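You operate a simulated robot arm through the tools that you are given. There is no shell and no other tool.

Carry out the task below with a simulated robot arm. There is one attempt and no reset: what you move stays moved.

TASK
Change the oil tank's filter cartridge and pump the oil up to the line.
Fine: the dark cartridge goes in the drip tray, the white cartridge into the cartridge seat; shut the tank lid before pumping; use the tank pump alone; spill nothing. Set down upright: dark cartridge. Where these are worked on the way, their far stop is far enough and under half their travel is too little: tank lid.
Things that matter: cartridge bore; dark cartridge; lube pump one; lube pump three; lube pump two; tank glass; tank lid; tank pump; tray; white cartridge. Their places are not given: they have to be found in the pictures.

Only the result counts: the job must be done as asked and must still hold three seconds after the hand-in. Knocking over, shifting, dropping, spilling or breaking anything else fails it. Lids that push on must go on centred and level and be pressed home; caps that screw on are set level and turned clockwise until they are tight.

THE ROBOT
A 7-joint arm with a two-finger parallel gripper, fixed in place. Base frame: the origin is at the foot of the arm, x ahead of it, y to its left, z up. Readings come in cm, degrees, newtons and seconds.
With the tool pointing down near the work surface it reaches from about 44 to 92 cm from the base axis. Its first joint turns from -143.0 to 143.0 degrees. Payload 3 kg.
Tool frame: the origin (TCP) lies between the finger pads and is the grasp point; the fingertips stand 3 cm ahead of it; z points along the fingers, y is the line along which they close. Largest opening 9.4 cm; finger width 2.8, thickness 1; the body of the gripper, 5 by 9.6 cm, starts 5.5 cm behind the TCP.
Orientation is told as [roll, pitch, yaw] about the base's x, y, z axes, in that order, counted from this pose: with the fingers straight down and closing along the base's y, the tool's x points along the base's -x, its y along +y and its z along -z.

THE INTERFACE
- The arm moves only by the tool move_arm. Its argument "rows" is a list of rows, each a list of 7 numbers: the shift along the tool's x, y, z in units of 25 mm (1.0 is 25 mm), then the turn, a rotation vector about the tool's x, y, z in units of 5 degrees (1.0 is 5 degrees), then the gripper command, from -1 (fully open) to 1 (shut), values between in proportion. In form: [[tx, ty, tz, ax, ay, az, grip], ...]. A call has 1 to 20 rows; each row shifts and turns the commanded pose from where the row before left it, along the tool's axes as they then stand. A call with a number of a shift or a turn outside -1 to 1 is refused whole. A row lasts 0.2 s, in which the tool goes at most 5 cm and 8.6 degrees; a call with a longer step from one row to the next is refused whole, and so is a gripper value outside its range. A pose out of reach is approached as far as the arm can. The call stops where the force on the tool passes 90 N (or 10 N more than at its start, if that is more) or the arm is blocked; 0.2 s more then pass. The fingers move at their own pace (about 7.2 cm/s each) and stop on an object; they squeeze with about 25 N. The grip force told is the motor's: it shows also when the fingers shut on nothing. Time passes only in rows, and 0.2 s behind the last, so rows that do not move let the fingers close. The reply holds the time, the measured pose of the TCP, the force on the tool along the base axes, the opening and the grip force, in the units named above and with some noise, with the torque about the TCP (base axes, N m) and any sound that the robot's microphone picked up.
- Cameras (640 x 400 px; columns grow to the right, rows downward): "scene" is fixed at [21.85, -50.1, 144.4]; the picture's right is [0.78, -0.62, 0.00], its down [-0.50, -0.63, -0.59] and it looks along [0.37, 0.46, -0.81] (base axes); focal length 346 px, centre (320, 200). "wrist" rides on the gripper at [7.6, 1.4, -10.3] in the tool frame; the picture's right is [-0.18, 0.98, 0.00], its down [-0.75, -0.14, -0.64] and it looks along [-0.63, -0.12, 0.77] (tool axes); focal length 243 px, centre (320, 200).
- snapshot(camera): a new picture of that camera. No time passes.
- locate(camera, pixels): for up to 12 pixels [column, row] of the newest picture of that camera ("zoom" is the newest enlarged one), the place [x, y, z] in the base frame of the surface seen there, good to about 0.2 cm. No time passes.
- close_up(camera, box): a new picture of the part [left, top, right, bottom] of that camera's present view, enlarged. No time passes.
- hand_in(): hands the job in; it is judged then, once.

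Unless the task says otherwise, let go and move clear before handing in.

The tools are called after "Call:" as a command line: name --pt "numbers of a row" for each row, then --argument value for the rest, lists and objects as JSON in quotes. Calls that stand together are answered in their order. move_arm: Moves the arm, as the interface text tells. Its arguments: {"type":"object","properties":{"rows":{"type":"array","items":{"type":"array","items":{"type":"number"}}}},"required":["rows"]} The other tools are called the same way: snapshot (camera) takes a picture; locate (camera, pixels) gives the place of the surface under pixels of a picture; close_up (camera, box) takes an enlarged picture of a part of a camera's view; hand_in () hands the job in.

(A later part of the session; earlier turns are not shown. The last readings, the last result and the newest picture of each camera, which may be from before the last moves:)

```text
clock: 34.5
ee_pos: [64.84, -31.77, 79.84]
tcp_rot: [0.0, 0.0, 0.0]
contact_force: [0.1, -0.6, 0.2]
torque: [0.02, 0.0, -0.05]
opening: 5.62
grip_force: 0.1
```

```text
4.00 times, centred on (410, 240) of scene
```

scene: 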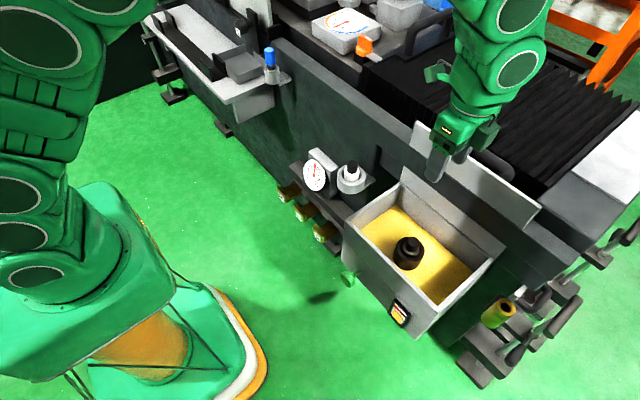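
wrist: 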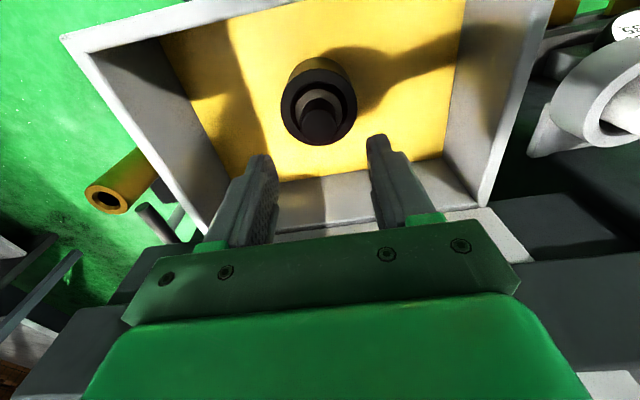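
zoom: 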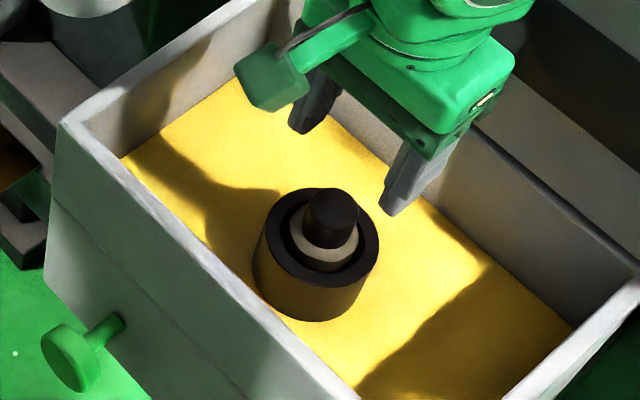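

The gripper is aligned above the knob; I verify the knob location from this nearer view.

Call:
locate --camera "wrist" --pixels '[[318, 122], [305, 122], [332, 122], [320, 112], [320, 132], [318, 98], [290, 110], [350, 115], [320, 80], [318, 143]]'

Call:
close_up --camera "wrist" --box '[260, 40, 400, 160]'

```text
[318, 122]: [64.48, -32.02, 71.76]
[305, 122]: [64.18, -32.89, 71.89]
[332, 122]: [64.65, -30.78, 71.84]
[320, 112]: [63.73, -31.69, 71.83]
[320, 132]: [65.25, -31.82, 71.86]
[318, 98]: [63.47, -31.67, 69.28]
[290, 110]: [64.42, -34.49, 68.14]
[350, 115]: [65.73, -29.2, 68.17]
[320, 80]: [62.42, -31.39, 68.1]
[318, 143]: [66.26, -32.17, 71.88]
```

```text
3.33 times, centred on (330, 100) of wrist
```

zoom: 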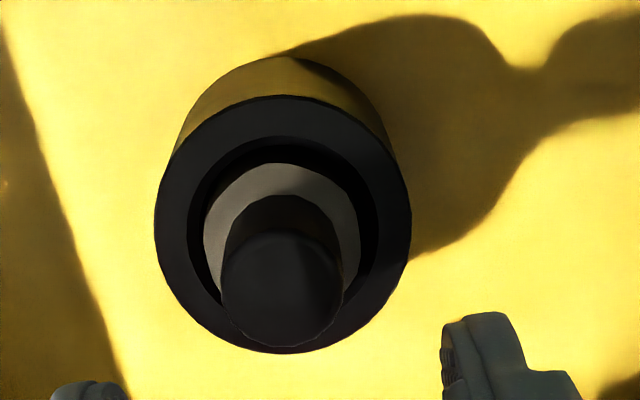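

The knob centre is (64.85,−31.95), top z 71.85, shoulder 69.3. I go down to z≈72.5 (tips at 69.5) and close.

Call:
move_arm --pt "0 -0.07 0.8 0 0 0 -0.2" --pt "0 0 0.8 0 0 0 -0.2" --pt "0 0 0.8 0 0 0 -0.2" --pt "0 0 0.52 0 0 0 -0.2" --pt "0 0 0 0 0 0 -0.2" --pt "0 0 0 0 0 0 1" --pt "0 0 0 0 0 0 1" --pt "0 0 0 0 0 0 1" --pt "0 0 0 0 0 0 1" --pt "0 0 0 0 0 0 1"

Call:
close_up --camera "scene" --box '[360, 190, 460, 290]'

```text
clock: 36.7
ee_pos: [64.76, -32.01, 72.49]
tcp_rot: [0.1, 0.0, 0.0]
contact_force: [0.0, -0.2, 0.1]
torque: [0.01, 0.0, 0.0]
opening: 2.88
grip_force: 25.1
```

```text
4.00 times, centred on (410, 240) of scene
```

zoom: 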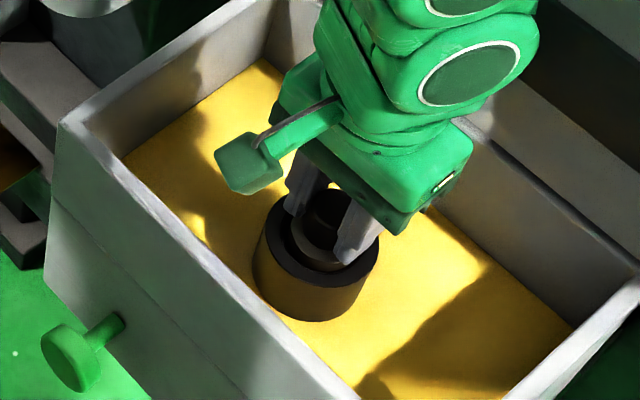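

The knob is held (2.88 cm, 25 N) without side load. I lift straight up slowly.

Call:
move_arm --pt "0 0 -0.1 0 0 0 1" --pt "0 0 -0.2 0 0 0 1" --pt "0 0 -0.3 0 0 0 1" --pt "0 0 -0.3 0 0 0 1" --pt "0 0 -0.3 0 0 0 1" --pt "0 0 -0.3 0 0 0 1" --pt "0 0 -0.3 0 0 0 1" --pt "0 0 -0.3 0 0 0 1" --pt "0 0 0 0 0 0 1"

Call:
close_up --camera "scene" --box '[360, 190, 460, 290]'

```text
clock: 38.7
ee_pos: [64.86, -32.19, 77.8]
tcp_rot: [0.0, 0.0, -0.1]
contact_force: [0.7, -0.4, -1.3]
torque: [0.0, 0.04, -0.02]
opening: 2.86
grip_force: 25.3
```

```text
4.00 times, centred on (410, 240) of scene
```

zoom: 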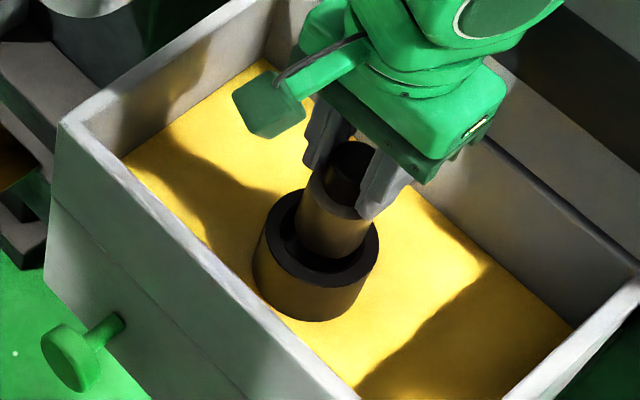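

The cartridge is rising cleanly, still in the bore. I continue the lift.

Call:
move_arm --pt "0 0 -0.3 0 0 0 1" --pt "0 0 -0.3 0 0 0 1" --pt "0 0 -0.3 0 0 0 1" --pt "0 0 -0.3 0 0 0 1" --pt "0 0 -0.3 0 0 0 1" --pt "0 0 -0.3 0 0 0 1" --pt "0 0 -0.3 0 0 0 1" --pt "0 0 -0.3 0 0 0 1" --pt "0 0 0 0 0 0 1"

Call:
close_up --camera "scene" --box '[360, 170, 460, 290]'

Call:
snapshot --camera "wrist"

```text
clock: 40.7
ee_pos: [64.82, -32.11, 83.75]
tcp_rot: [-0.1, 0.1, 0.0]
contact_force: [0.0, -0.3, -2.0]
torque: [0.0, -0.03, -0.01]
opening: 2.88
grip_force: 24.9
```

```text
3.33 times, centred on (410, 230) of scene
```

zoom: 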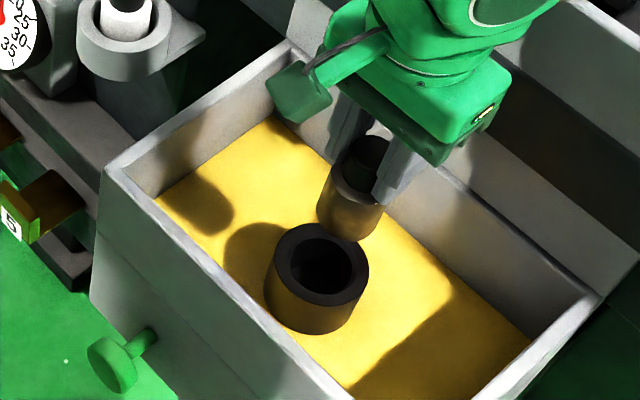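

```text
taken
```

wrist: 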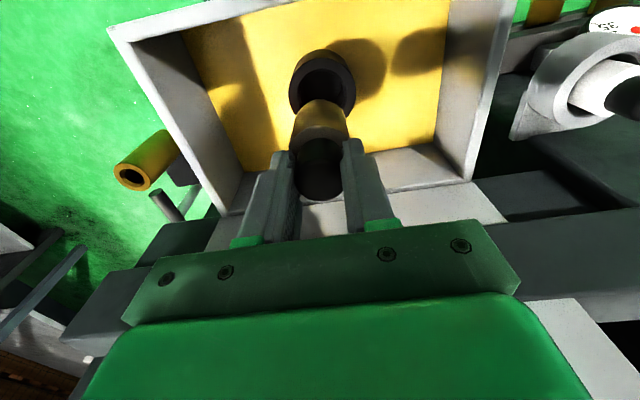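

The cartridge is out of the bore. I measure its bottom to know its length.

Call:
locate --camera "zoom" --pixels '[[350, 232], [330, 222], [345, 215], [350, 238], [340, 200], [365, 235], [318, 255], [300, 262], [320, 310], [345, 270]]'

Call:
locate --camera "wrist" --pixels '[[320, 104], [320, 120], [320, 140], [305, 110], [335, 110], [320, 75], [320, 98], [300, 80]]'

```text
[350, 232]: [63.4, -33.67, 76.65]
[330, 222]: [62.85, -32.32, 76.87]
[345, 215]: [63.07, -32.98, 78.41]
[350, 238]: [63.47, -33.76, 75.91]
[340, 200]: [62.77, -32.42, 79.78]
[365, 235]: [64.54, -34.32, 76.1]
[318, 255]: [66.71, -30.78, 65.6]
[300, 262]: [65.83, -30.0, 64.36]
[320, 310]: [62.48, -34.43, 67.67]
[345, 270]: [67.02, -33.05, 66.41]
```

```text
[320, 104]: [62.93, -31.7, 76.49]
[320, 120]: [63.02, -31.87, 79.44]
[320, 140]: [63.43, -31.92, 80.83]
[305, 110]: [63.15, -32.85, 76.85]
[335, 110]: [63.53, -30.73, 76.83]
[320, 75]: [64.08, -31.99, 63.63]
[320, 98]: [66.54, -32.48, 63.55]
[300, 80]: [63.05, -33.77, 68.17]
```

The cartridge's bottom hangs 8.0 cm below the TCP, so the tray set-down TCP is about 82.6. I rise and let it drip over the tank for a while, and check the tray region.

Call:
move_arm --pt "0 0 -0.2 0 0 0 1" --pt "0 0 0 0 0 0 1" --pt "0 0 0 0 0 0 1" --pt "0 0 0 0 0 0 1" --pt "0 0 0 0 0 0 1" --pt "0 0 0 0 0 0 1" --pt "0 0 0 0 0 0 1" --pt "0 0 0 0 0 0 1" --pt "0 0 0 0 0 0 1" --pt "0 0 0 0 0 0 1" --pt "0 0 0 0 0 0 1" --pt "0 0 0 0 0 0 1" --pt "0 0 0 0 0 0 1" --pt "0 0 0 0 0 0 1" --pt "0 0 0 0 0 0 1"

Call:
snapshot --camera "scene"

Call:
close_up --camera "scene" --box '[160, 0, 340, 120]'

Call:
close_up --camera "scene" --box '[390, 190, 450, 270]'

```text
clock: 43.9
ee_pos: [64.78, -32.2, 84.46]
tcp_rot: [0.0, -0.1, 0.0]
contact_force: [-0.2, 0.9, -1.6]
torque: [0.0, -0.01, -0.02]
opening: 2.84
grip_force: 25.1
```

```text
taken
```

scene: 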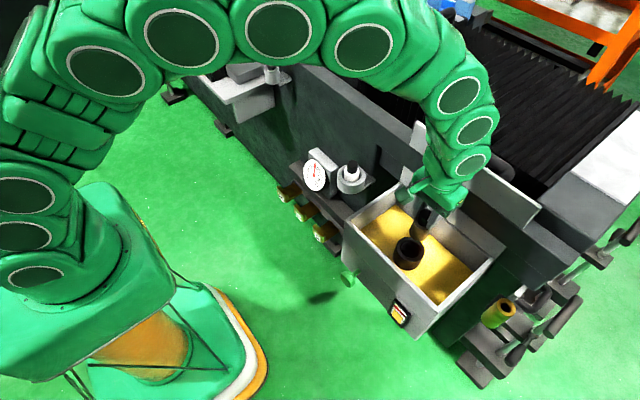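

```text
3.33 times, centred on (250, 60) of scene
```

zoom: 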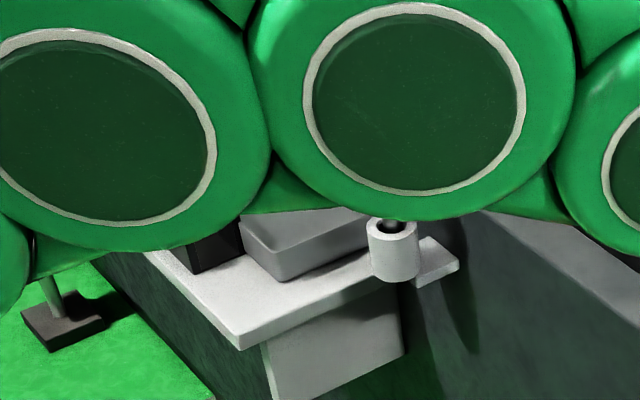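

```text
5.00 times, centred on (420, 230) of scene
```

zoom: 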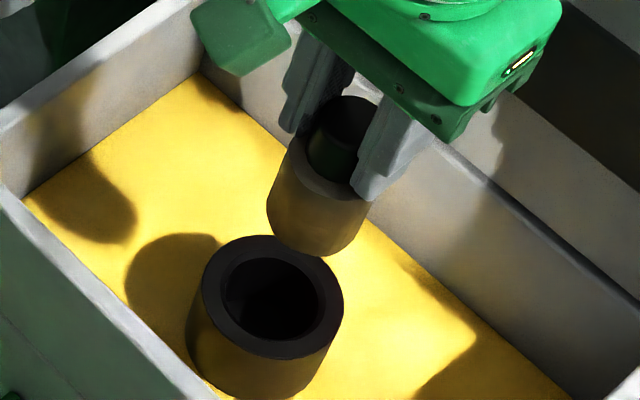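

No drips are visible and the scene is unchanged. I raise to z≈92.5 and carry the cartridge along x≈56 towards the tray side.

Call:
move_arm --pt "0 0 -0.4 0 0 0 1" --pt "0 0 -0.8 0 0 0 1" --pt "0 0 -0.8 0 0 0 1" --pt "0 0 -0.8 0 0 0 1" --pt "0 0 -0.4 0 0 0 1" --pt "0.15 0.4 0 0 0 0 1" --pt "0.3 0.75 0 0 0 0 1" --pt "0.3 0.85 0 0 0 0 1" --pt "0.3 0.85 0 0 0 0 1" --pt "0.3 0.85 0 0 0 0 1" --pt "0.3 0.85 0 0 0 0 1" --pt "0.3 0.85 0 0 0 0 1" --pt "0.3 0.85 0 0 0 0 1" --pt "0.3 0.85 0 0 0 0 1" --pt "0.3 0.85 0 0 0 0 1" --pt "0.15 0.85 0 0 0 0 1" --pt "0 0.85 0 0 0 0 1" --pt "0 0.85 0 0 0 0 1" --pt "0 0.85 0 0 0 0 1" --pt "0 0.85 0 0 0 0 1"

Call:
snapshot --camera "scene"

```text
clock: 48.1
ee_pos: [57.41, -1.49, 92.25]
tcp_rot: [0.0, 0.0, 0.1]
contact_force: [0.0, 0.6, -2.8]
torque: [-0.01, 0.01, 0.04]
opening: 2.87
grip_force: 25.1
```

```text
taken
```

scene: 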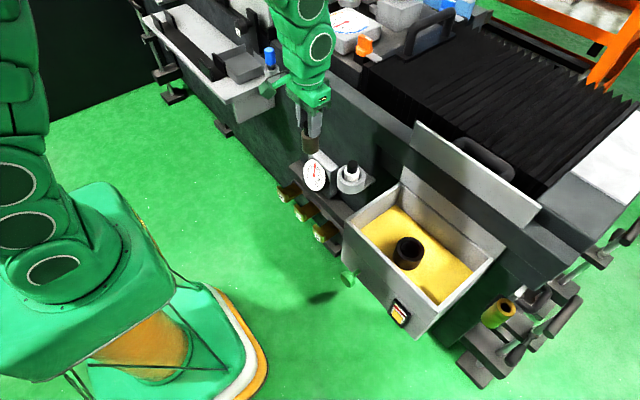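

Everything is steady. I check the surroundings of the tray for tall objects before continuing.

Call:
close_up --camera "scene" --box '[180, 10, 300, 110]'

Call:
locate --camera "zoom" --pixels '[[230, 230], [215, 180], [300, 150], [330, 215], [260, 290], [340, 245], [290, 190], [180, 150], [310, 90], [350, 60], [360, 130], [100, 170]]'

```text
4.00 times, centred on (240, 60) of scene
```

zoom: 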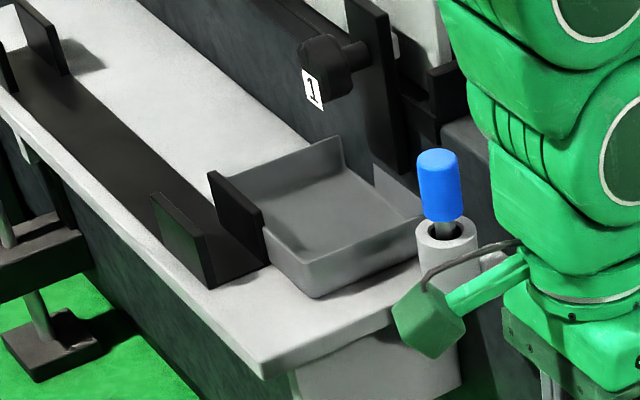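

```text
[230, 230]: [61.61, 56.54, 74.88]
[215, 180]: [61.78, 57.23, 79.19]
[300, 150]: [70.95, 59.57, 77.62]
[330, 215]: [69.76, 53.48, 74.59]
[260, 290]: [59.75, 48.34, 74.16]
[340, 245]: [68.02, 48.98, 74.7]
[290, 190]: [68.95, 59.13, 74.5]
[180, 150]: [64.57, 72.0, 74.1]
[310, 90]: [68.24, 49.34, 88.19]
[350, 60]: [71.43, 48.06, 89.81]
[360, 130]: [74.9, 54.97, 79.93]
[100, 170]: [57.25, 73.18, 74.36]
```

There is a knob labelled "1" at about (68–71, 48–49, 88–90) hanging over the tray. I need its exact extent, as the gripper must avoid it.

Call:
close_up --camera "scene" --box '[220, 0, 280, 70]'

Call:
locate --camera "zoom" --pixels '[[250, 150], [290, 170], [240, 120], [330, 140], [300, 110], [350, 100], [370, 90], [280, 210], [310, 200], [380, 60], [400, 120], [440, 200]]'

Call:
snapshot --camera "wrist"

```text
5.71 times, centred on (250, 35) of scene
```

zoom: 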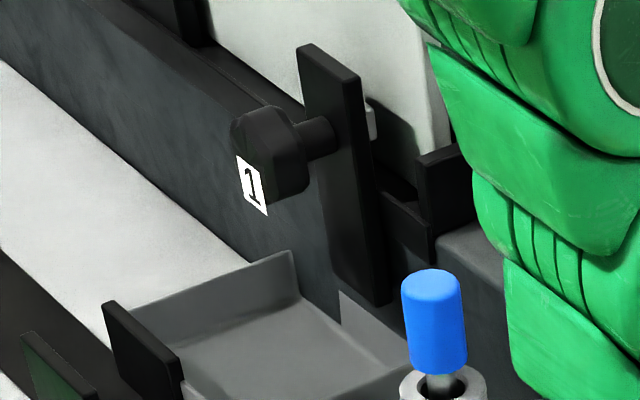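

```text
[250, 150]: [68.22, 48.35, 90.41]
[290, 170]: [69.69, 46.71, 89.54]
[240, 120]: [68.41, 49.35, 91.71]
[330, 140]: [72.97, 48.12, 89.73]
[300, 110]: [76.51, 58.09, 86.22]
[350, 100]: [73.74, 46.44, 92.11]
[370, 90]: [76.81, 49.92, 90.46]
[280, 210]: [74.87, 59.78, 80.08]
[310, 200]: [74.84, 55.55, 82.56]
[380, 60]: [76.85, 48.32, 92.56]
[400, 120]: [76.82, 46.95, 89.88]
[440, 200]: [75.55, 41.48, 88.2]
```

```text
taken
```

wrist: 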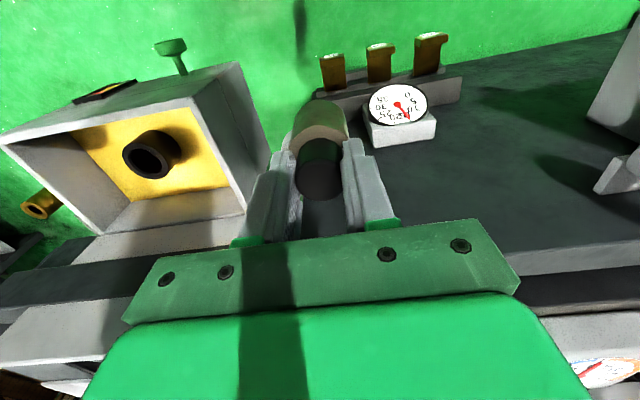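

The knob spans x≥68.2, y 46.3–50, z 88–92. I'll place the cartridge at about (66, 55.5) inside the tray, which clears the knob. I carry on along x≈57.

Call:
move_arm --pt "0 0.4 0 0 0 0 1" --pt "0 0.8 0 0 0 0 1" --pt "0 0.9 0 0 0 0 1" --pt "0 0.9 0 0 0 0 1" --pt "0 0.9 0 0 0 0 1" --pt "0 0.9 0 0 0 0 1" --pt "0 0.9 0 0 0 0 1" --pt "0 0.9 0 0 0 0 1" --pt "0 0.9 0 0 0 0 1" --pt "0 0.9 0 0 0 0 1" --pt "0 0.9 0 0 0 0 1" --pt "0 0.9 0 0 0 0 1" --pt "0 0.9 0 0 0 0 1" --pt "0 0.9 0 0 0 0 1" --pt "0 0.9 0 0 0 0 1" --pt "0 0.9 0 0 0 0 1" --pt "0 0.9 0 0 0 0 1" --pt "0 0.9 0 0 0 0 1" --pt "0 0.9 0 0 0 0 1" --pt "0 0.6 0 0 0 0 1"

Call:
snapshot --camera "scene"

Call:
snapshot --camera "wrist"

```text
clock: 52.3
ee_pos: [57.5, 41.09, 92.29]
tcp_rot: [0.0, 0.0, 0.1]
contact_force: [-0.2, -0.6, -1.0]
torque: [-0.01, -0.01, 0.0]
opening: 2.86
grip_force: 24.7
```

```text
taken
```

scene: 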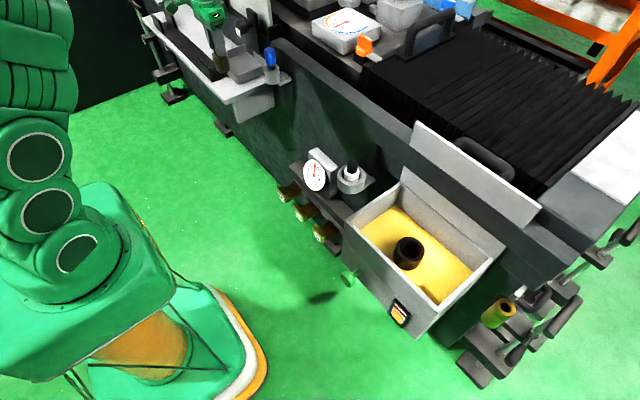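

```text
taken
```

wrist: 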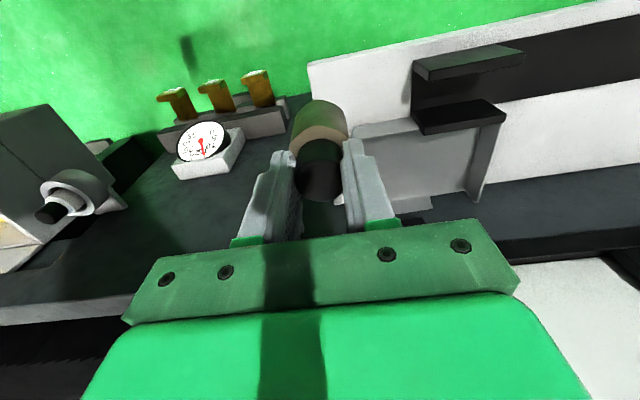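

The tray appears in the wrist view at about (355–505,120–205). I locate tray floor and walls from here.

Call:
close_up --camera "wrist" --box '[330, 90, 530, 220]'

Call:
locate --camera "zoom" --pixels '[[200, 200], [400, 180], [100, 120], [250, 110], [530, 90], [440, 320], [330, 340], [430, 250], [300, 260], [60, 150], [400, 70], [540, 60]]'

```text
3.08 times, centred on (430, 155) of wrist
```

zoom: 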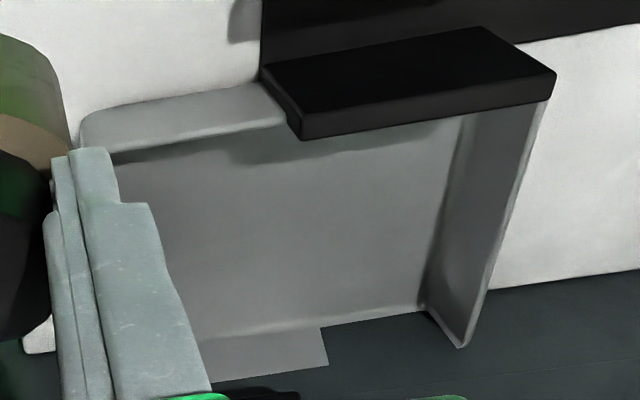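

```text
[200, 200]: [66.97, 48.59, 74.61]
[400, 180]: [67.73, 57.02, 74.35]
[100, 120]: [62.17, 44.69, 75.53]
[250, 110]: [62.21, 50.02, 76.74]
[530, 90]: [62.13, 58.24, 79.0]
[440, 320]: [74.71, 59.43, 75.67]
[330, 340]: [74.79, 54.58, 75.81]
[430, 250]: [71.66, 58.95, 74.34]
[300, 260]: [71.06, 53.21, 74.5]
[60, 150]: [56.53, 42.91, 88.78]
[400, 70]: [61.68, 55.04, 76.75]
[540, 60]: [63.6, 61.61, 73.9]
```

The tray floor is z≈74.45, walls at x≈62.3 and y≈59.4. I move over (66, 55.3) at height.

Call:
move_arm --pt "-0.2 0.4 0 0 0 0 1" --pt "-0.45 0.75 0 0 0 0 1" --pt "-0.5 0.85 0 0 0 0 1" --pt "-0.5 0.85 0 0 0 0 1" --pt "-0.5 0.85 0 0 0 0 1" --pt "-0.5 0.85 0 0 0 0 1" --pt "-0.5 0.75 0 0 0 0 1" --pt "-0.25 0.38 0 0 0 0 1" --pt "0 0 0 0 0 0 1"

Call:
snapshot --camera "wrist"

Call:
close_up --camera "scene" --box '[180, 0, 300, 100]'

```text
clock: 54.3
ee_pos: [65.86, 55.35, 92.48]
tcp_rot: [-0.1, 0.0, 0.1]
contact_force: [0.9, 0.5, -1.5]
torque: [-0.01, -0.01, 0.03]
opening: 2.85
grip_force: 25.1
```

```text
taken
```

wrist: 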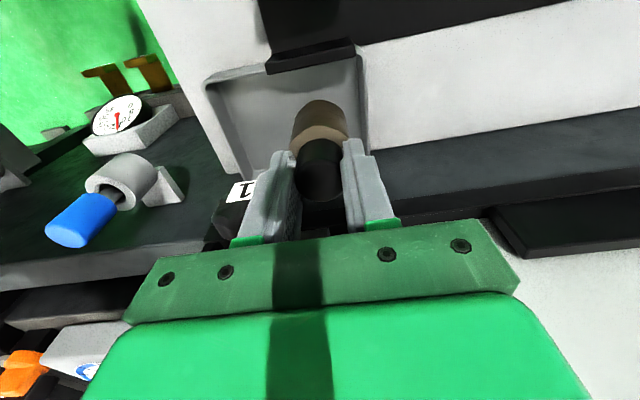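

```text
4.00 times, centred on (240, 50) of scene
```

zoom: 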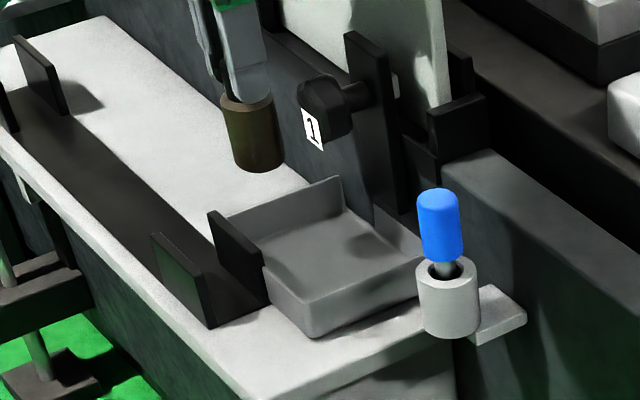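

The knob "1" is at (238,200) in the wrist view, beside the left finger. I locate it precisely before descending.

Call:
locate --camera "wrist" --pixels '[[240, 188], [232, 190], [250, 195], [225, 215], [235, 220], [245, 205], [215, 225], [320, 75], [275, 85], [355, 100], [250, 160], [340, 75]]'

Call:
close_up --camera "wrist" --box '[190, 130, 330, 260]'

```text
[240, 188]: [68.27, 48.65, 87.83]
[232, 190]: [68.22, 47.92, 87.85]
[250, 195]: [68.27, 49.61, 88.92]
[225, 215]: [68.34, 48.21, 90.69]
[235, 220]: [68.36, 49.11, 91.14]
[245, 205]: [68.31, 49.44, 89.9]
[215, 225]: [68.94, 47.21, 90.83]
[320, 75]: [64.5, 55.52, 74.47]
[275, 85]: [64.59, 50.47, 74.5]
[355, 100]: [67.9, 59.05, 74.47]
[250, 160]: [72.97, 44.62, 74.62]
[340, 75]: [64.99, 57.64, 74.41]
```

```text
3.08 times, centred on (260, 195) of wrist
```

zoom: 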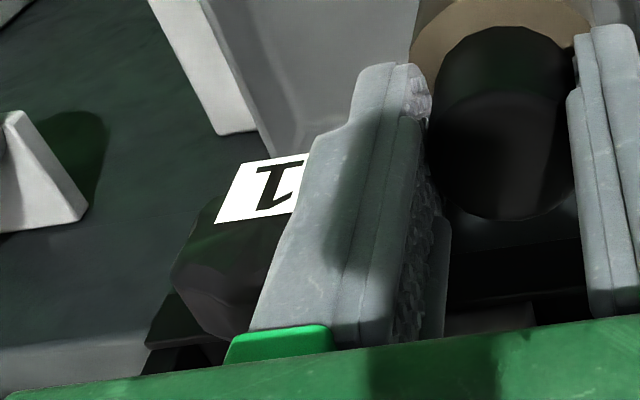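

The knob's face is at x=68.27, y up to ~50. I shift to (65.55, 56.05) for clearance and descend to just above the tray floor.

Call:
move_arm --pt "0.12 0.28 0 0 0 0 1" --pt "0 0 0.3 0 0 0 1" --pt "0 0 0.6 0 0 0 1" --pt "0 0 0.6 0 0 0 1" --pt "0 0 0.6 0 0 0 1" --pt "0 0 0.6 0 0 0 1" --pt "0 0 0.5 0 0 0 1" --pt "0 0 0.3 0 0 0 1" --pt "0 0 0.2 0 0 0 1" --pt "0 0 0 0 0 0 1"

Call:
snapshot --camera "wrist"

Call:
close_up --camera "scene" --box '[180, 0, 300, 100]'

```text
clock: 56.5
ee_pos: [65.53, 56.06, 83.13]
tcp_rot: [0.1, 0.0, -0.1]
contact_force: [-0.4, 3.3, 19.7]
torque: [0.07, -0.03, 0.03]
opening: 2.89
grip_force: 24.6
```

```text
taken
```

wrist: 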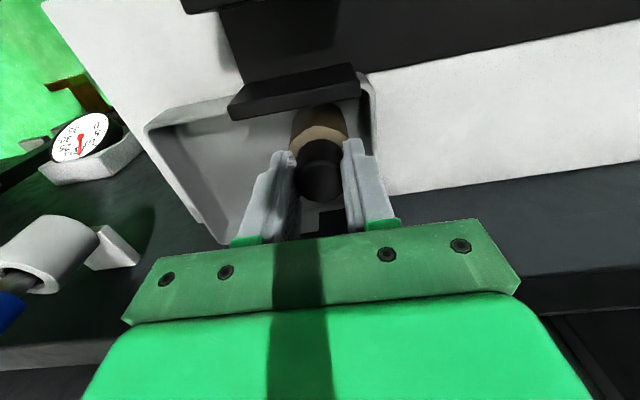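

```text
4.00 times, centred on (240, 50) of scene
```

zoom: 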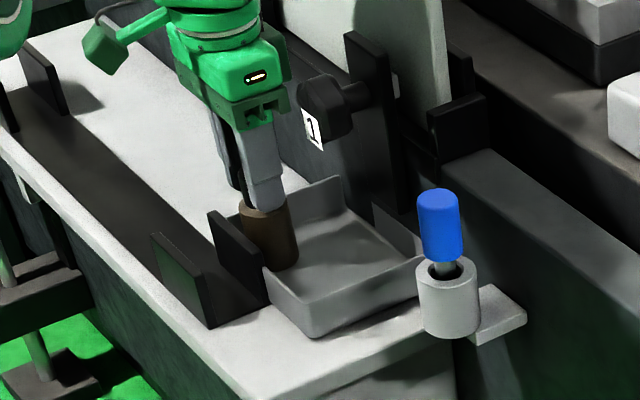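

A 20 N upward force shows that the cartridge touches something at TCP z=83.1, slightly earlier than expected. I check where its bottom is.

Call:
close_up --camera "scene" --box '[215, 35, 275, 85]'

Call:
locate --camera "zoom" --pixels '[[300, 220], [290, 180], [320, 240], [300, 255], [350, 240], [270, 200], [240, 220], [290, 260], [330, 270], [300, 140], [310, 120], [250, 160]]'

Call:
locate --camera "wrist" --pixels '[[320, 115], [300, 112], [340, 115], [320, 140], [320, 165], [290, 100], [355, 100], [365, 120], [240, 140], [320, 80]]'

Call:
close_up --camera "wrist" --box '[250, 50, 410, 220]'

```text
8.00 times, centred on (245, 60) of scene
```

zoom: 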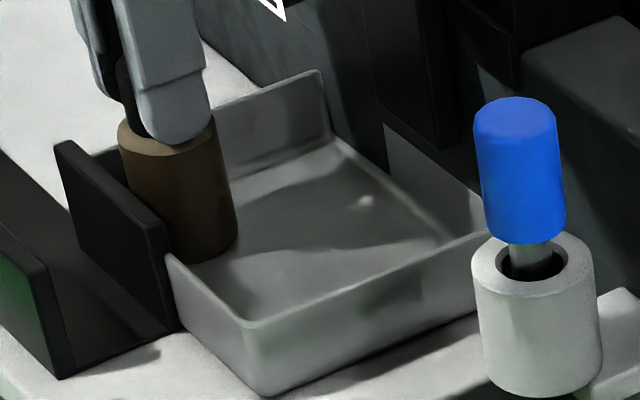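

```text
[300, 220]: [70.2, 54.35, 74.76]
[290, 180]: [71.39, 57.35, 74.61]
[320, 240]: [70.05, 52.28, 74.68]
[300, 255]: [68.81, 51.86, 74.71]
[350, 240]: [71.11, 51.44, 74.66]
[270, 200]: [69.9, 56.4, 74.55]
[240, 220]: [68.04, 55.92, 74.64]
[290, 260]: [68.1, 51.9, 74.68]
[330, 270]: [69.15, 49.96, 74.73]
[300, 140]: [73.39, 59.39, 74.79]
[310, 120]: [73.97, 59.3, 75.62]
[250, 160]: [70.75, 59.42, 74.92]
```

```text
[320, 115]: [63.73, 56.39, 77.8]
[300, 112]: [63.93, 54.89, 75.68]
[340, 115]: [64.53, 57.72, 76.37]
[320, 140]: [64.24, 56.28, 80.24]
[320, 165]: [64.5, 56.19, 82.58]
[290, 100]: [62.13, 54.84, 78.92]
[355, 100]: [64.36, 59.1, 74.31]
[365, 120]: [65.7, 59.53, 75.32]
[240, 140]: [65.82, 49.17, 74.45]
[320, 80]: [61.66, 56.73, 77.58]
```

```text
2.35 times, centred on (330, 135) of wrist
```

zoom: 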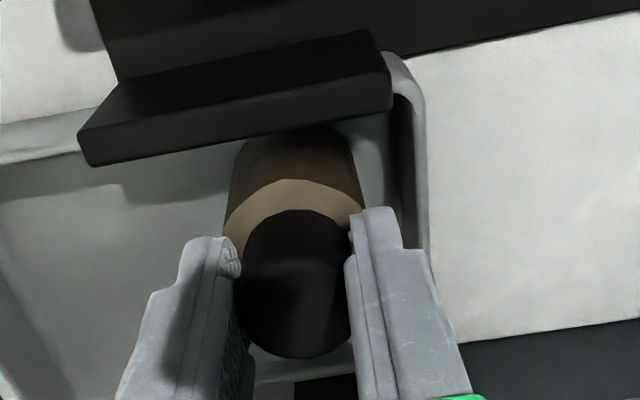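

The cartridge's body (bottom z≈74.6, top 80.2) stands on the tray floor, upright. I relieve the pressure, open the fingers gently and lift away.

Call:
move_arm --pt "0 0 -0.03 0 0 0 1" --pt "0 0 0 0 0 0 0.35" --pt "0 0 0 0 0 0 0.2" --pt "0 0 0 0 0 0 0.05" --pt "0 0 0 0 0 0 0.05" --pt "0 0 0 0 0 0 0.05"

Call:
close_up --camera "wrist" --box '[250, 50, 410, 220]'

```text
clock: 57.9
ee_pos: [65.66, 56.04, 83.21]
tcp_rot: [0.1, 0.0, -0.1]
contact_force: [-0.7, -0.3, 0.2]
torque: [-0.02, -0.03, 0.01]
opening: 4.48
grip_force: 0.2
```

```text
2.35 times, centred on (330, 135) of wrist
```

zoom: 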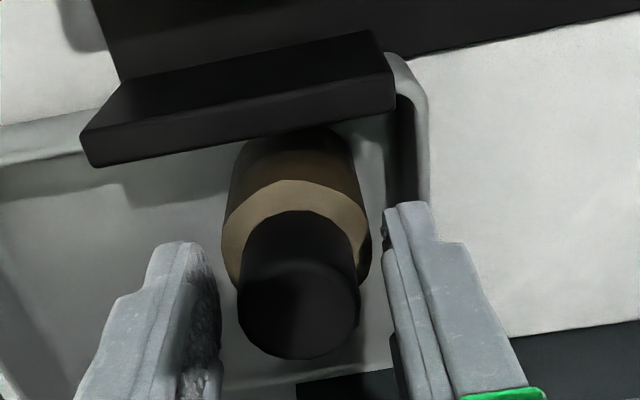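

The cartridge stands free between the open fingers. I lift straight up.

Call:
move_arm --pt "0 0 -0.3 0 0 0 0.05" --pt "0 0 -0.6 0 0 0 0.05" --pt "0 0 -0.8 0 0 0 0.05" --pt "0 0 -0.9 0 0 0 0.05" --pt "0 0 -0.9 0 0 0 0.05" --pt "0 0 -0.6 0 0 0 0.05" --pt "0.3 -0.3 0 0 0 0 0.05" --pt "0.7 -0.7 0 0 0 0 0.05" --pt "0.7 -0.9 0 0 0 0 0.05" --pt "0.7 -0.9 0 0 0 0 0.05" --pt "0.6 -0.9 0 0 0 0 0.05" --pt "0.4 -0.9 0 0 0 0 0.05" --pt "0 -0.9 0 0 0 0 0.05" --pt "0 -0.9 0 0 0 0 0.05" --pt "0 -0.9 0 0 0 0 0.05" --pt "0 -0.9 0 0 0 0 0.05" --pt "0 -0.9 0 0 0 0 0.05" --pt "0 -0.9 0 0 0 0 0.05" --pt "0 -0.9 0 0 0 0 0.05"

Call:
snapshot --camera "scene"

Call:
close_up --camera "scene" --box '[180, 0, 300, 100]'

```text
clock: 61.9
ee_pos: [57.31, 28.71, 93.43]
tcp_rot: [0.1, 0.0, 0.1]
contact_force: [-0.8, -0.9, 0.2]
torque: [0.01, -0.02, -0.03]
opening: 4.48
grip_force: 0.0
```

```text
taken
```

scene: 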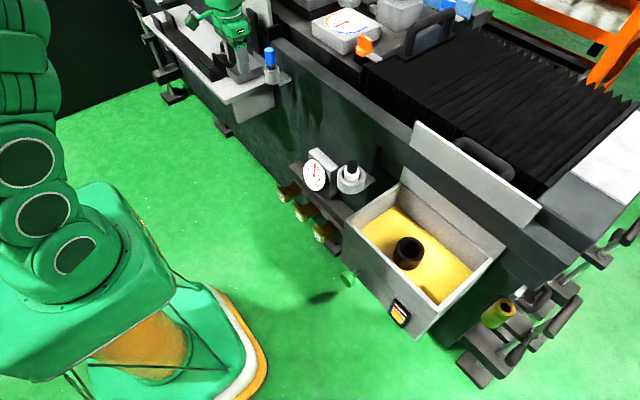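

```text
4.00 times, centred on (240, 50) of scene
```

zoom: 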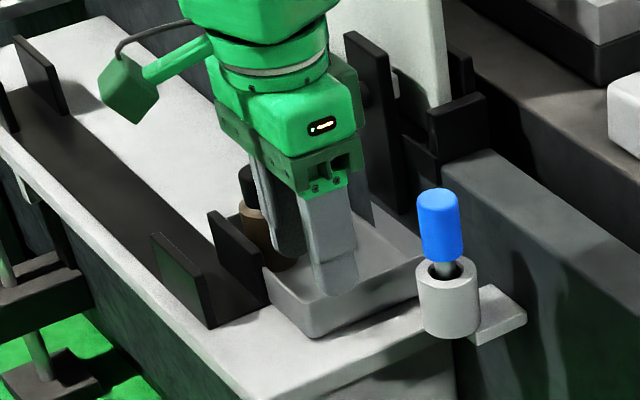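

The dark cartridge stands in the tray. I go to the white cartridge, approaching (68,−6.3) at height.

Call:
move_arm --pt "0 -0.9 0 0 0 0 -0.2" --pt "0 -0.9 0 0 0 0 -0.2" --pt "0 -0.9 0 0 0 0 -0.2" --pt "0 -0.9 0 0 0 0 -0.2" --pt "0 -0.9 0 0 0 0 -0.2" --pt "0 -0.9 0 0 0 0 -0.2" --pt "0 -0.9 0 0 0 0 -0.2" --pt "0 -0.9 0 0 0 0 -0.2" --pt "-0.5 -0.9 0 0 0 0 -0.2" --pt "-0.5 -0.9 0 0 0 0 -0.2" --pt "-0.5 -0.9 0 0 0 0 -0.2" --pt "-0.5 -0.9 0 0 0 0 -0.2" --pt "-0.5 -0.9 0.2 0 0 0 -0.2" --pt "-0.6 -0.9 0.4 0 0 0 -0.2" --pt "-0.6 -0.9 0.4 0 0 0 -0.2" --pt "-0.6 -0.5 0.4 0 0 0 -0.2" --pt "0 0 0.4 0 0 0 -0.2"

Call:
snapshot --camera "wrist"

Call:
snapshot --camera "scene"

```text
clock: 65.5
ee_pos: [67.95, -6.28, 88.74]
tcp_rot: [0.0, 0.0, -0.1]
contact_force: [0.2, 0.0, -0.3]
torque: [-0.01, 0.01, -0.03]
opening: 5.69
grip_force: 0.0
```

```text
taken
```

wrist: 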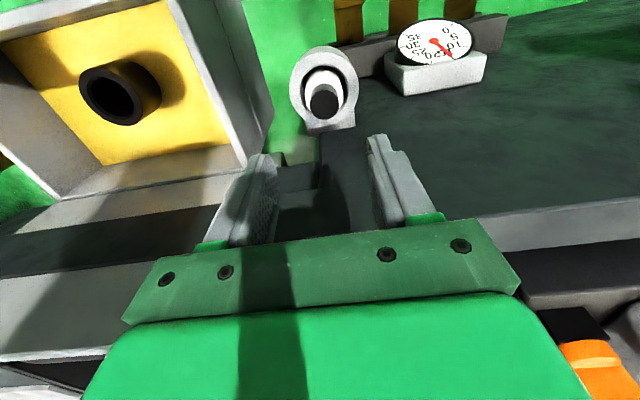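

```text
taken
```

scene: 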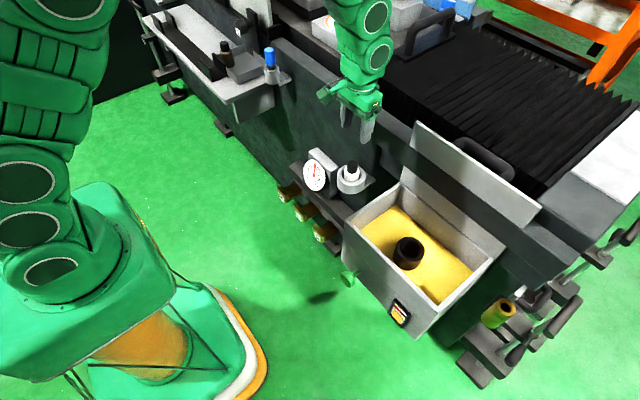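

The white cartridge's knob is at (325,103) in the wrist view. I locate its top exactly.

Call:
close_up --camera "wrist" --box '[275, 35, 375, 145]'

Call:
locate --camera "zoom" --pixels '[[340, 245], [320, 245], [365, 245], [342, 225], [342, 270], [340, 190], [335, 150], [280, 200], [400, 200], [340, 290], [335, 115], [330, 180]]'

```text
3.64 times, centred on (325, 90) of wrist
```

zoom: 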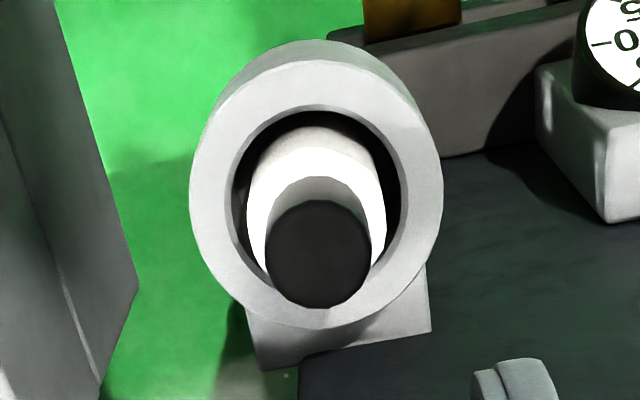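

```text
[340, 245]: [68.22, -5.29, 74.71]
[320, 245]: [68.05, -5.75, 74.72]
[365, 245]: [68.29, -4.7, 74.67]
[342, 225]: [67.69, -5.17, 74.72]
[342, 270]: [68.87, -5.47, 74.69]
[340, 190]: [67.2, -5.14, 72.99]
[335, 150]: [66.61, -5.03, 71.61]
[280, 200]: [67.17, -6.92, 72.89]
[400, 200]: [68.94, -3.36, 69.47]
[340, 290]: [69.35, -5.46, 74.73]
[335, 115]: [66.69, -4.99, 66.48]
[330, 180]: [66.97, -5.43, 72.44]
```

The white knob's centre is (68.28,−5.83), top z 74.7. I centre and descend to TCP z≈75.4, then close.

Call:
move_arm --pt "-0.13 0.18 0 0 0 0 -0.2" --pt "0 0 0.8 0 0 0 -0.2" --pt "0 0 0.8 0 0 0 -0.2" --pt "0 0 0.8 0 0 0 -0.2" --pt "0 0 0.8 0 0 0 -0.2" --pt "0 0 0.8 0 0 0 -0.2" --pt "0 0 0.8 0 0 0 -0.2" --pt "0 0 0 0 0 0 -0.2"

Call:
snapshot --camera "wrist"

Call:
locate --camera "wrist" --pixels '[[318, 150], [305, 150], [330, 150], [318, 165], [318, 130], [318, 180]]'

```text
clock: 67.3
ee_pos: [68.26, -5.69, 76.95]
tcp_rot: [0.0, 0.1, 0.1]
contact_force: [-0.6, -0.4, -0.3]
torque: [0.0, -0.02, -0.01]
opening: 5.66
grip_force: 0.0
```

```text
taken
```

wrist: 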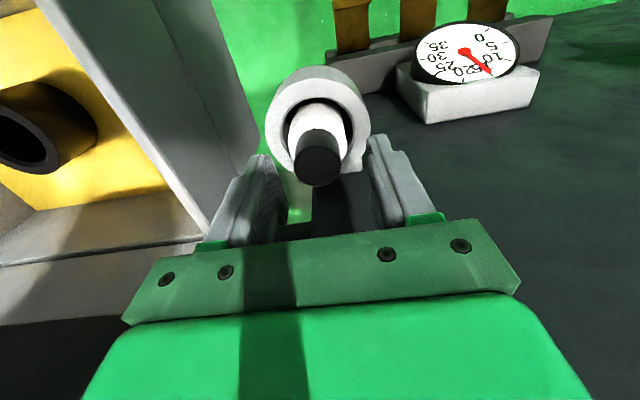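

```text
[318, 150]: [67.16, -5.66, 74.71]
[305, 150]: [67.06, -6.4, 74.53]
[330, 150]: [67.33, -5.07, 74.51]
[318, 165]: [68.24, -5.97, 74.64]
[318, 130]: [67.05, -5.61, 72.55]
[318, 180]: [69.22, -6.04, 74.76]
```

Centre seen at (318,166) ≈ (68.3,−5.95). I shift 0.2 cm in y, descend and close.

Call:
move_arm --pt "-0.02 -0.08 0.3 0 0 0 -0.2" --pt "0 0 0.3 0 0 0 -0.2" --pt "0 0 0.02 0 0 0 -0.2" --pt "0 0 0 0 0 0 1" --pt "0 0 0 0 0 0 1" --pt "0 0 0 0 0 0 1" --pt "0 0 0 0 0 0 1" --pt "0 0 0 0 0 0 1"

Call:
close_up --camera "scene" --box '[310, 130, 400, 220]'

```text
clock: 69.1
ee_pos: [68.16, -6.02, 75.42]
tcp_rot: [0.0, 0.0, 0.0]
contact_force: [-0.2, -0.3, 0.4]
torque: [-0.03, -0.03, 0.01]
opening: 2.82
grip_force: 25.3
```

```text
4.44 times, centred on (355, 175) of scene
```

zoom: 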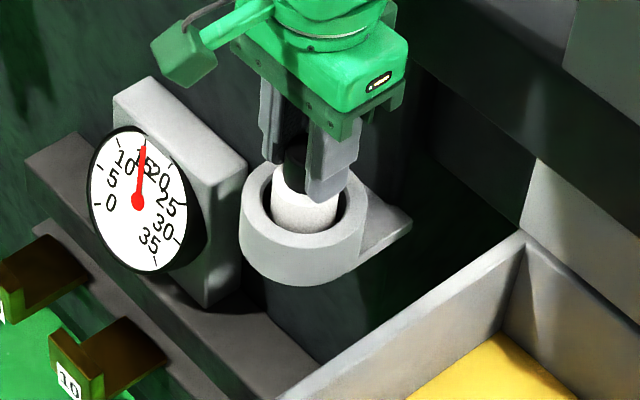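

The white knob is gripped (2.82 cm, 25 N) with no side load. I lift straight up slowly out of the holder.

Call:
move_arm --pt "0 0 -0.1 0 0 0 1" --pt "0 0 -0.2 0 0 0 1" --pt "0 0 -0.3 0 0 0 1" --pt "0 0 -0.3 0 0 0 1" --pt "0 0 -0.3 0 0 0 1" --pt "0 0 -0.4 0 0 0 1" --pt "0 0 -0.4 0 0 0 1" --pt "0 0 -0.4 0 0 0 1" --pt "0 0 -0.4 0 0 0 1" --pt "0 0 -0.4 0 0 0 1" --pt "0 0 -0.4 0 0 0 1" --pt "0 0 -0.4 0 0 0 1" --pt "0 0 -0.4 0 0 0 1" --pt "0 0 -0.4 0 0 0 1" --pt "0 0 -0.2 0 0 0 1" --pt "0 0 0 0 0 0 1"

Call:
close_up --camera "scene" --box '[310, 110, 400, 220]'

Call:
snapshot --camera "wrist"

```text
clock: 72.5
ee_pos: [68.24, -6.14, 87.96]
tcp_rot: [0.0, 0.1, 0.0]
contact_force: [0.4, -0.1, -2.7]
torque: [0.01, 0.01, -0.01]
opening: 2.85
grip_force: 24.8
```

```text
3.64 times, centred on (355, 165) of scene
```

zoom: 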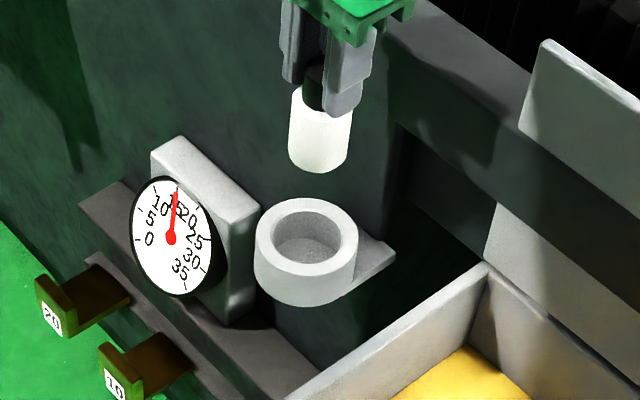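

```text
taken
```

wrist: 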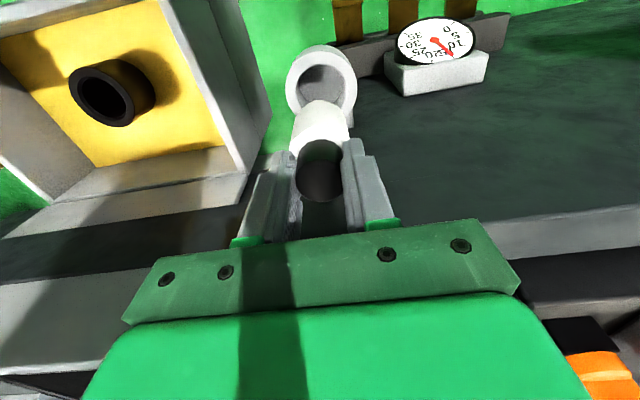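

The white cartridge is out. I carry it over the bore at (64.85,−31.95).

Call:
move_arm --pt "0.05 -0.4 0 0 0 0 1" --pt "0.115 -0.85 0 0 0 0 1" --pt "0.115 -0.9 0 0 0 0 1" --pt "0.115 -0.9 0 0 0 0 1" --pt "0.115 -0.9 0 0 0 0 1" --pt "0.115 -0.9 0 0 0 0 1" --pt "0.115 -0.9 0 0 0 0 1" --pt "0.115 -0.9 0 0 0 0 1" --pt "0.115 -0.9 0 0 0 0 1" --pt "0.115 -0.9 0 0 0 0 1" --pt "0.115 -0.85 0 0 0 0 1" --pt "0.115 -0.6 0 0 0 0 1" --pt "0.04 -0.42 0 0 0 0 1" --pt "0 0 0 0 0 0 1" --pt "0 0 0 0 0 0 1"

Call:
snapshot --camera "wrist"

Call:
close_up --camera "scene" --box '[360, 170, 460, 290]'

```text
clock: 75.7
ee_pos: [64.7, -31.97, 87.97]
tcp_rot: [-0.1, -0.1, 0.0]
contact_force: [-0.3, -0.6, -1.9]
torque: [-0.03, 0.0, 0.0]
opening: 2.87
grip_force: 24.6
```

```text
taken
```

wrist: 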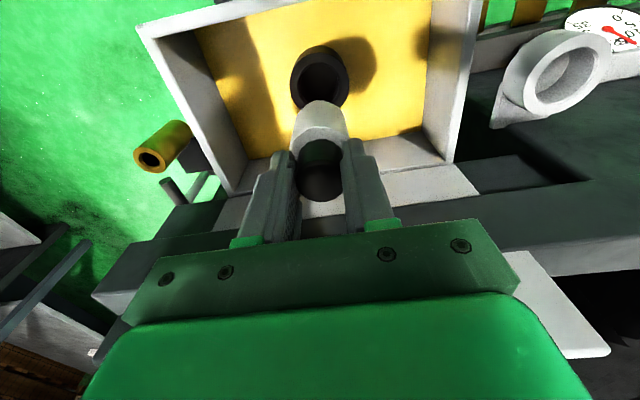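

```text
3.33 times, centred on (410, 230) of scene
```

zoom: 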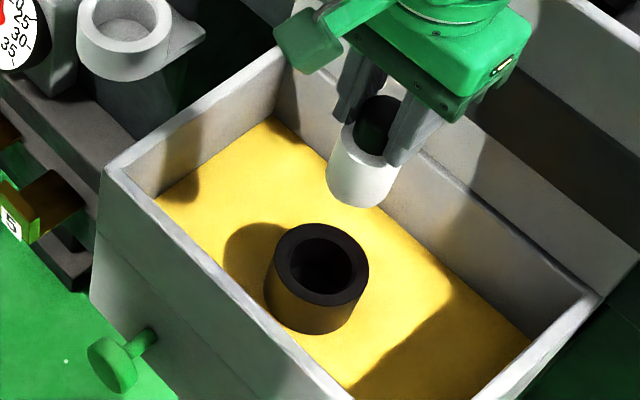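

The cartridge hangs above the bore. I locate the rim of the bore to confirm the alignment.

Call:
locate --camera "zoom" --pixels '[[318, 229], [318, 303], [271, 263], [364, 265], [285, 240], [350, 292], [290, 293], [345, 236]]'

Call:
locate --camera "wrist" --pixels '[[320, 48], [293, 78], [346, 78], [300, 55], [340, 55], [295, 95], [345, 95]]'

Call:
close_up --camera "wrist" --box '[265, 30, 375, 150]'

```text
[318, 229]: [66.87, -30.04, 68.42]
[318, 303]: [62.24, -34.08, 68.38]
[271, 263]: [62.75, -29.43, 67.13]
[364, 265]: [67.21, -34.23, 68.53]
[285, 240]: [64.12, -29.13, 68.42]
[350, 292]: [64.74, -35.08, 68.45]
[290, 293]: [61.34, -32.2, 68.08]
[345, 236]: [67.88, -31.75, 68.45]
```

```text
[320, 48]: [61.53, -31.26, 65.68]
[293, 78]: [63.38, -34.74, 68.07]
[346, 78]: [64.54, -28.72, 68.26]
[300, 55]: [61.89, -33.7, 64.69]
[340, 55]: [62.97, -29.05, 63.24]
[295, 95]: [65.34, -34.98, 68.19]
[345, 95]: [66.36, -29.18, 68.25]
```

```text
3.33 times, centred on (320, 90) of wrist
```

zoom: 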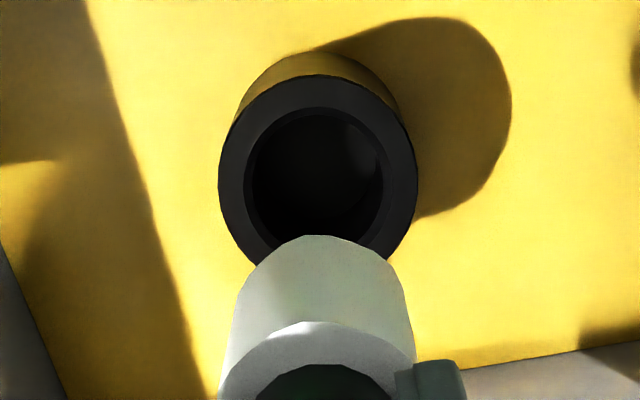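

The bore centre is about (64.7,−31.97), matching my position. I descend to just above the rim, then go in slowly.

Call:
move_arm --pt "0 0 0.4 0 0 0 1" --pt "0 0 0.7 0 0 0 1" --pt "0 0 0.8 0 0 0 1" --pt "0 0 0.8 0 0 0 1" --pt "0 0 0.7 0 0 0 1" --pt "0 0 0.4 0 0 0 1" --pt "0 0 0 0 0 0 1"

Call:
close_up --camera "scene" --box '[370, 190, 450, 280]'

Call:
close_up --camera "wrist" --box '[240, 40, 400, 220]'

```text
clock: 77.3
ee_pos: [64.65, -31.79, 78.29]
tcp_rot: [0.0, -0.1, 0.0]
contact_force: [-0.3, -0.2, -0.6]
torque: [0.01, 0.0, 0.0]
opening: 2.86
grip_force: 25.2
```

```text
4.44 times, centred on (410, 235) of scene
```

zoom: 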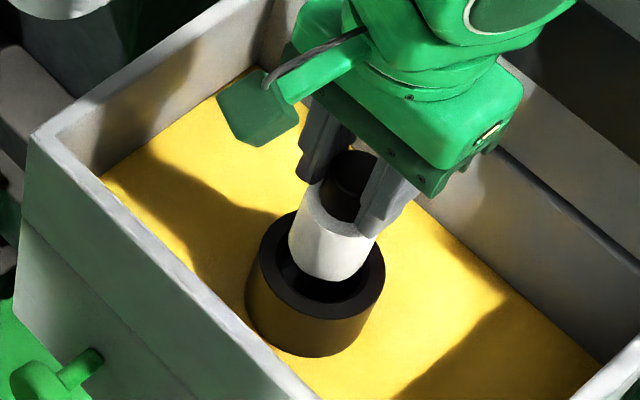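

```text
2.22 times, centred on (320, 130) of wrist
```

zoom: 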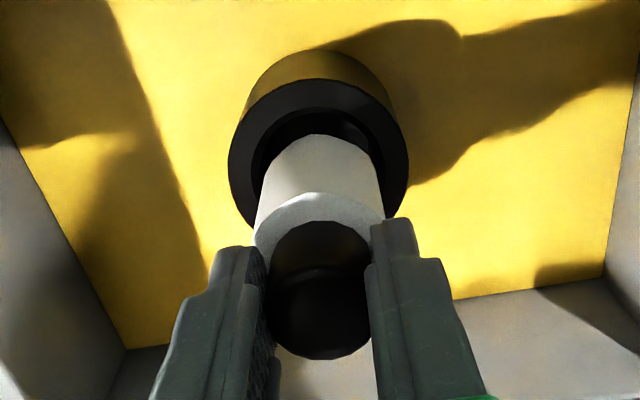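

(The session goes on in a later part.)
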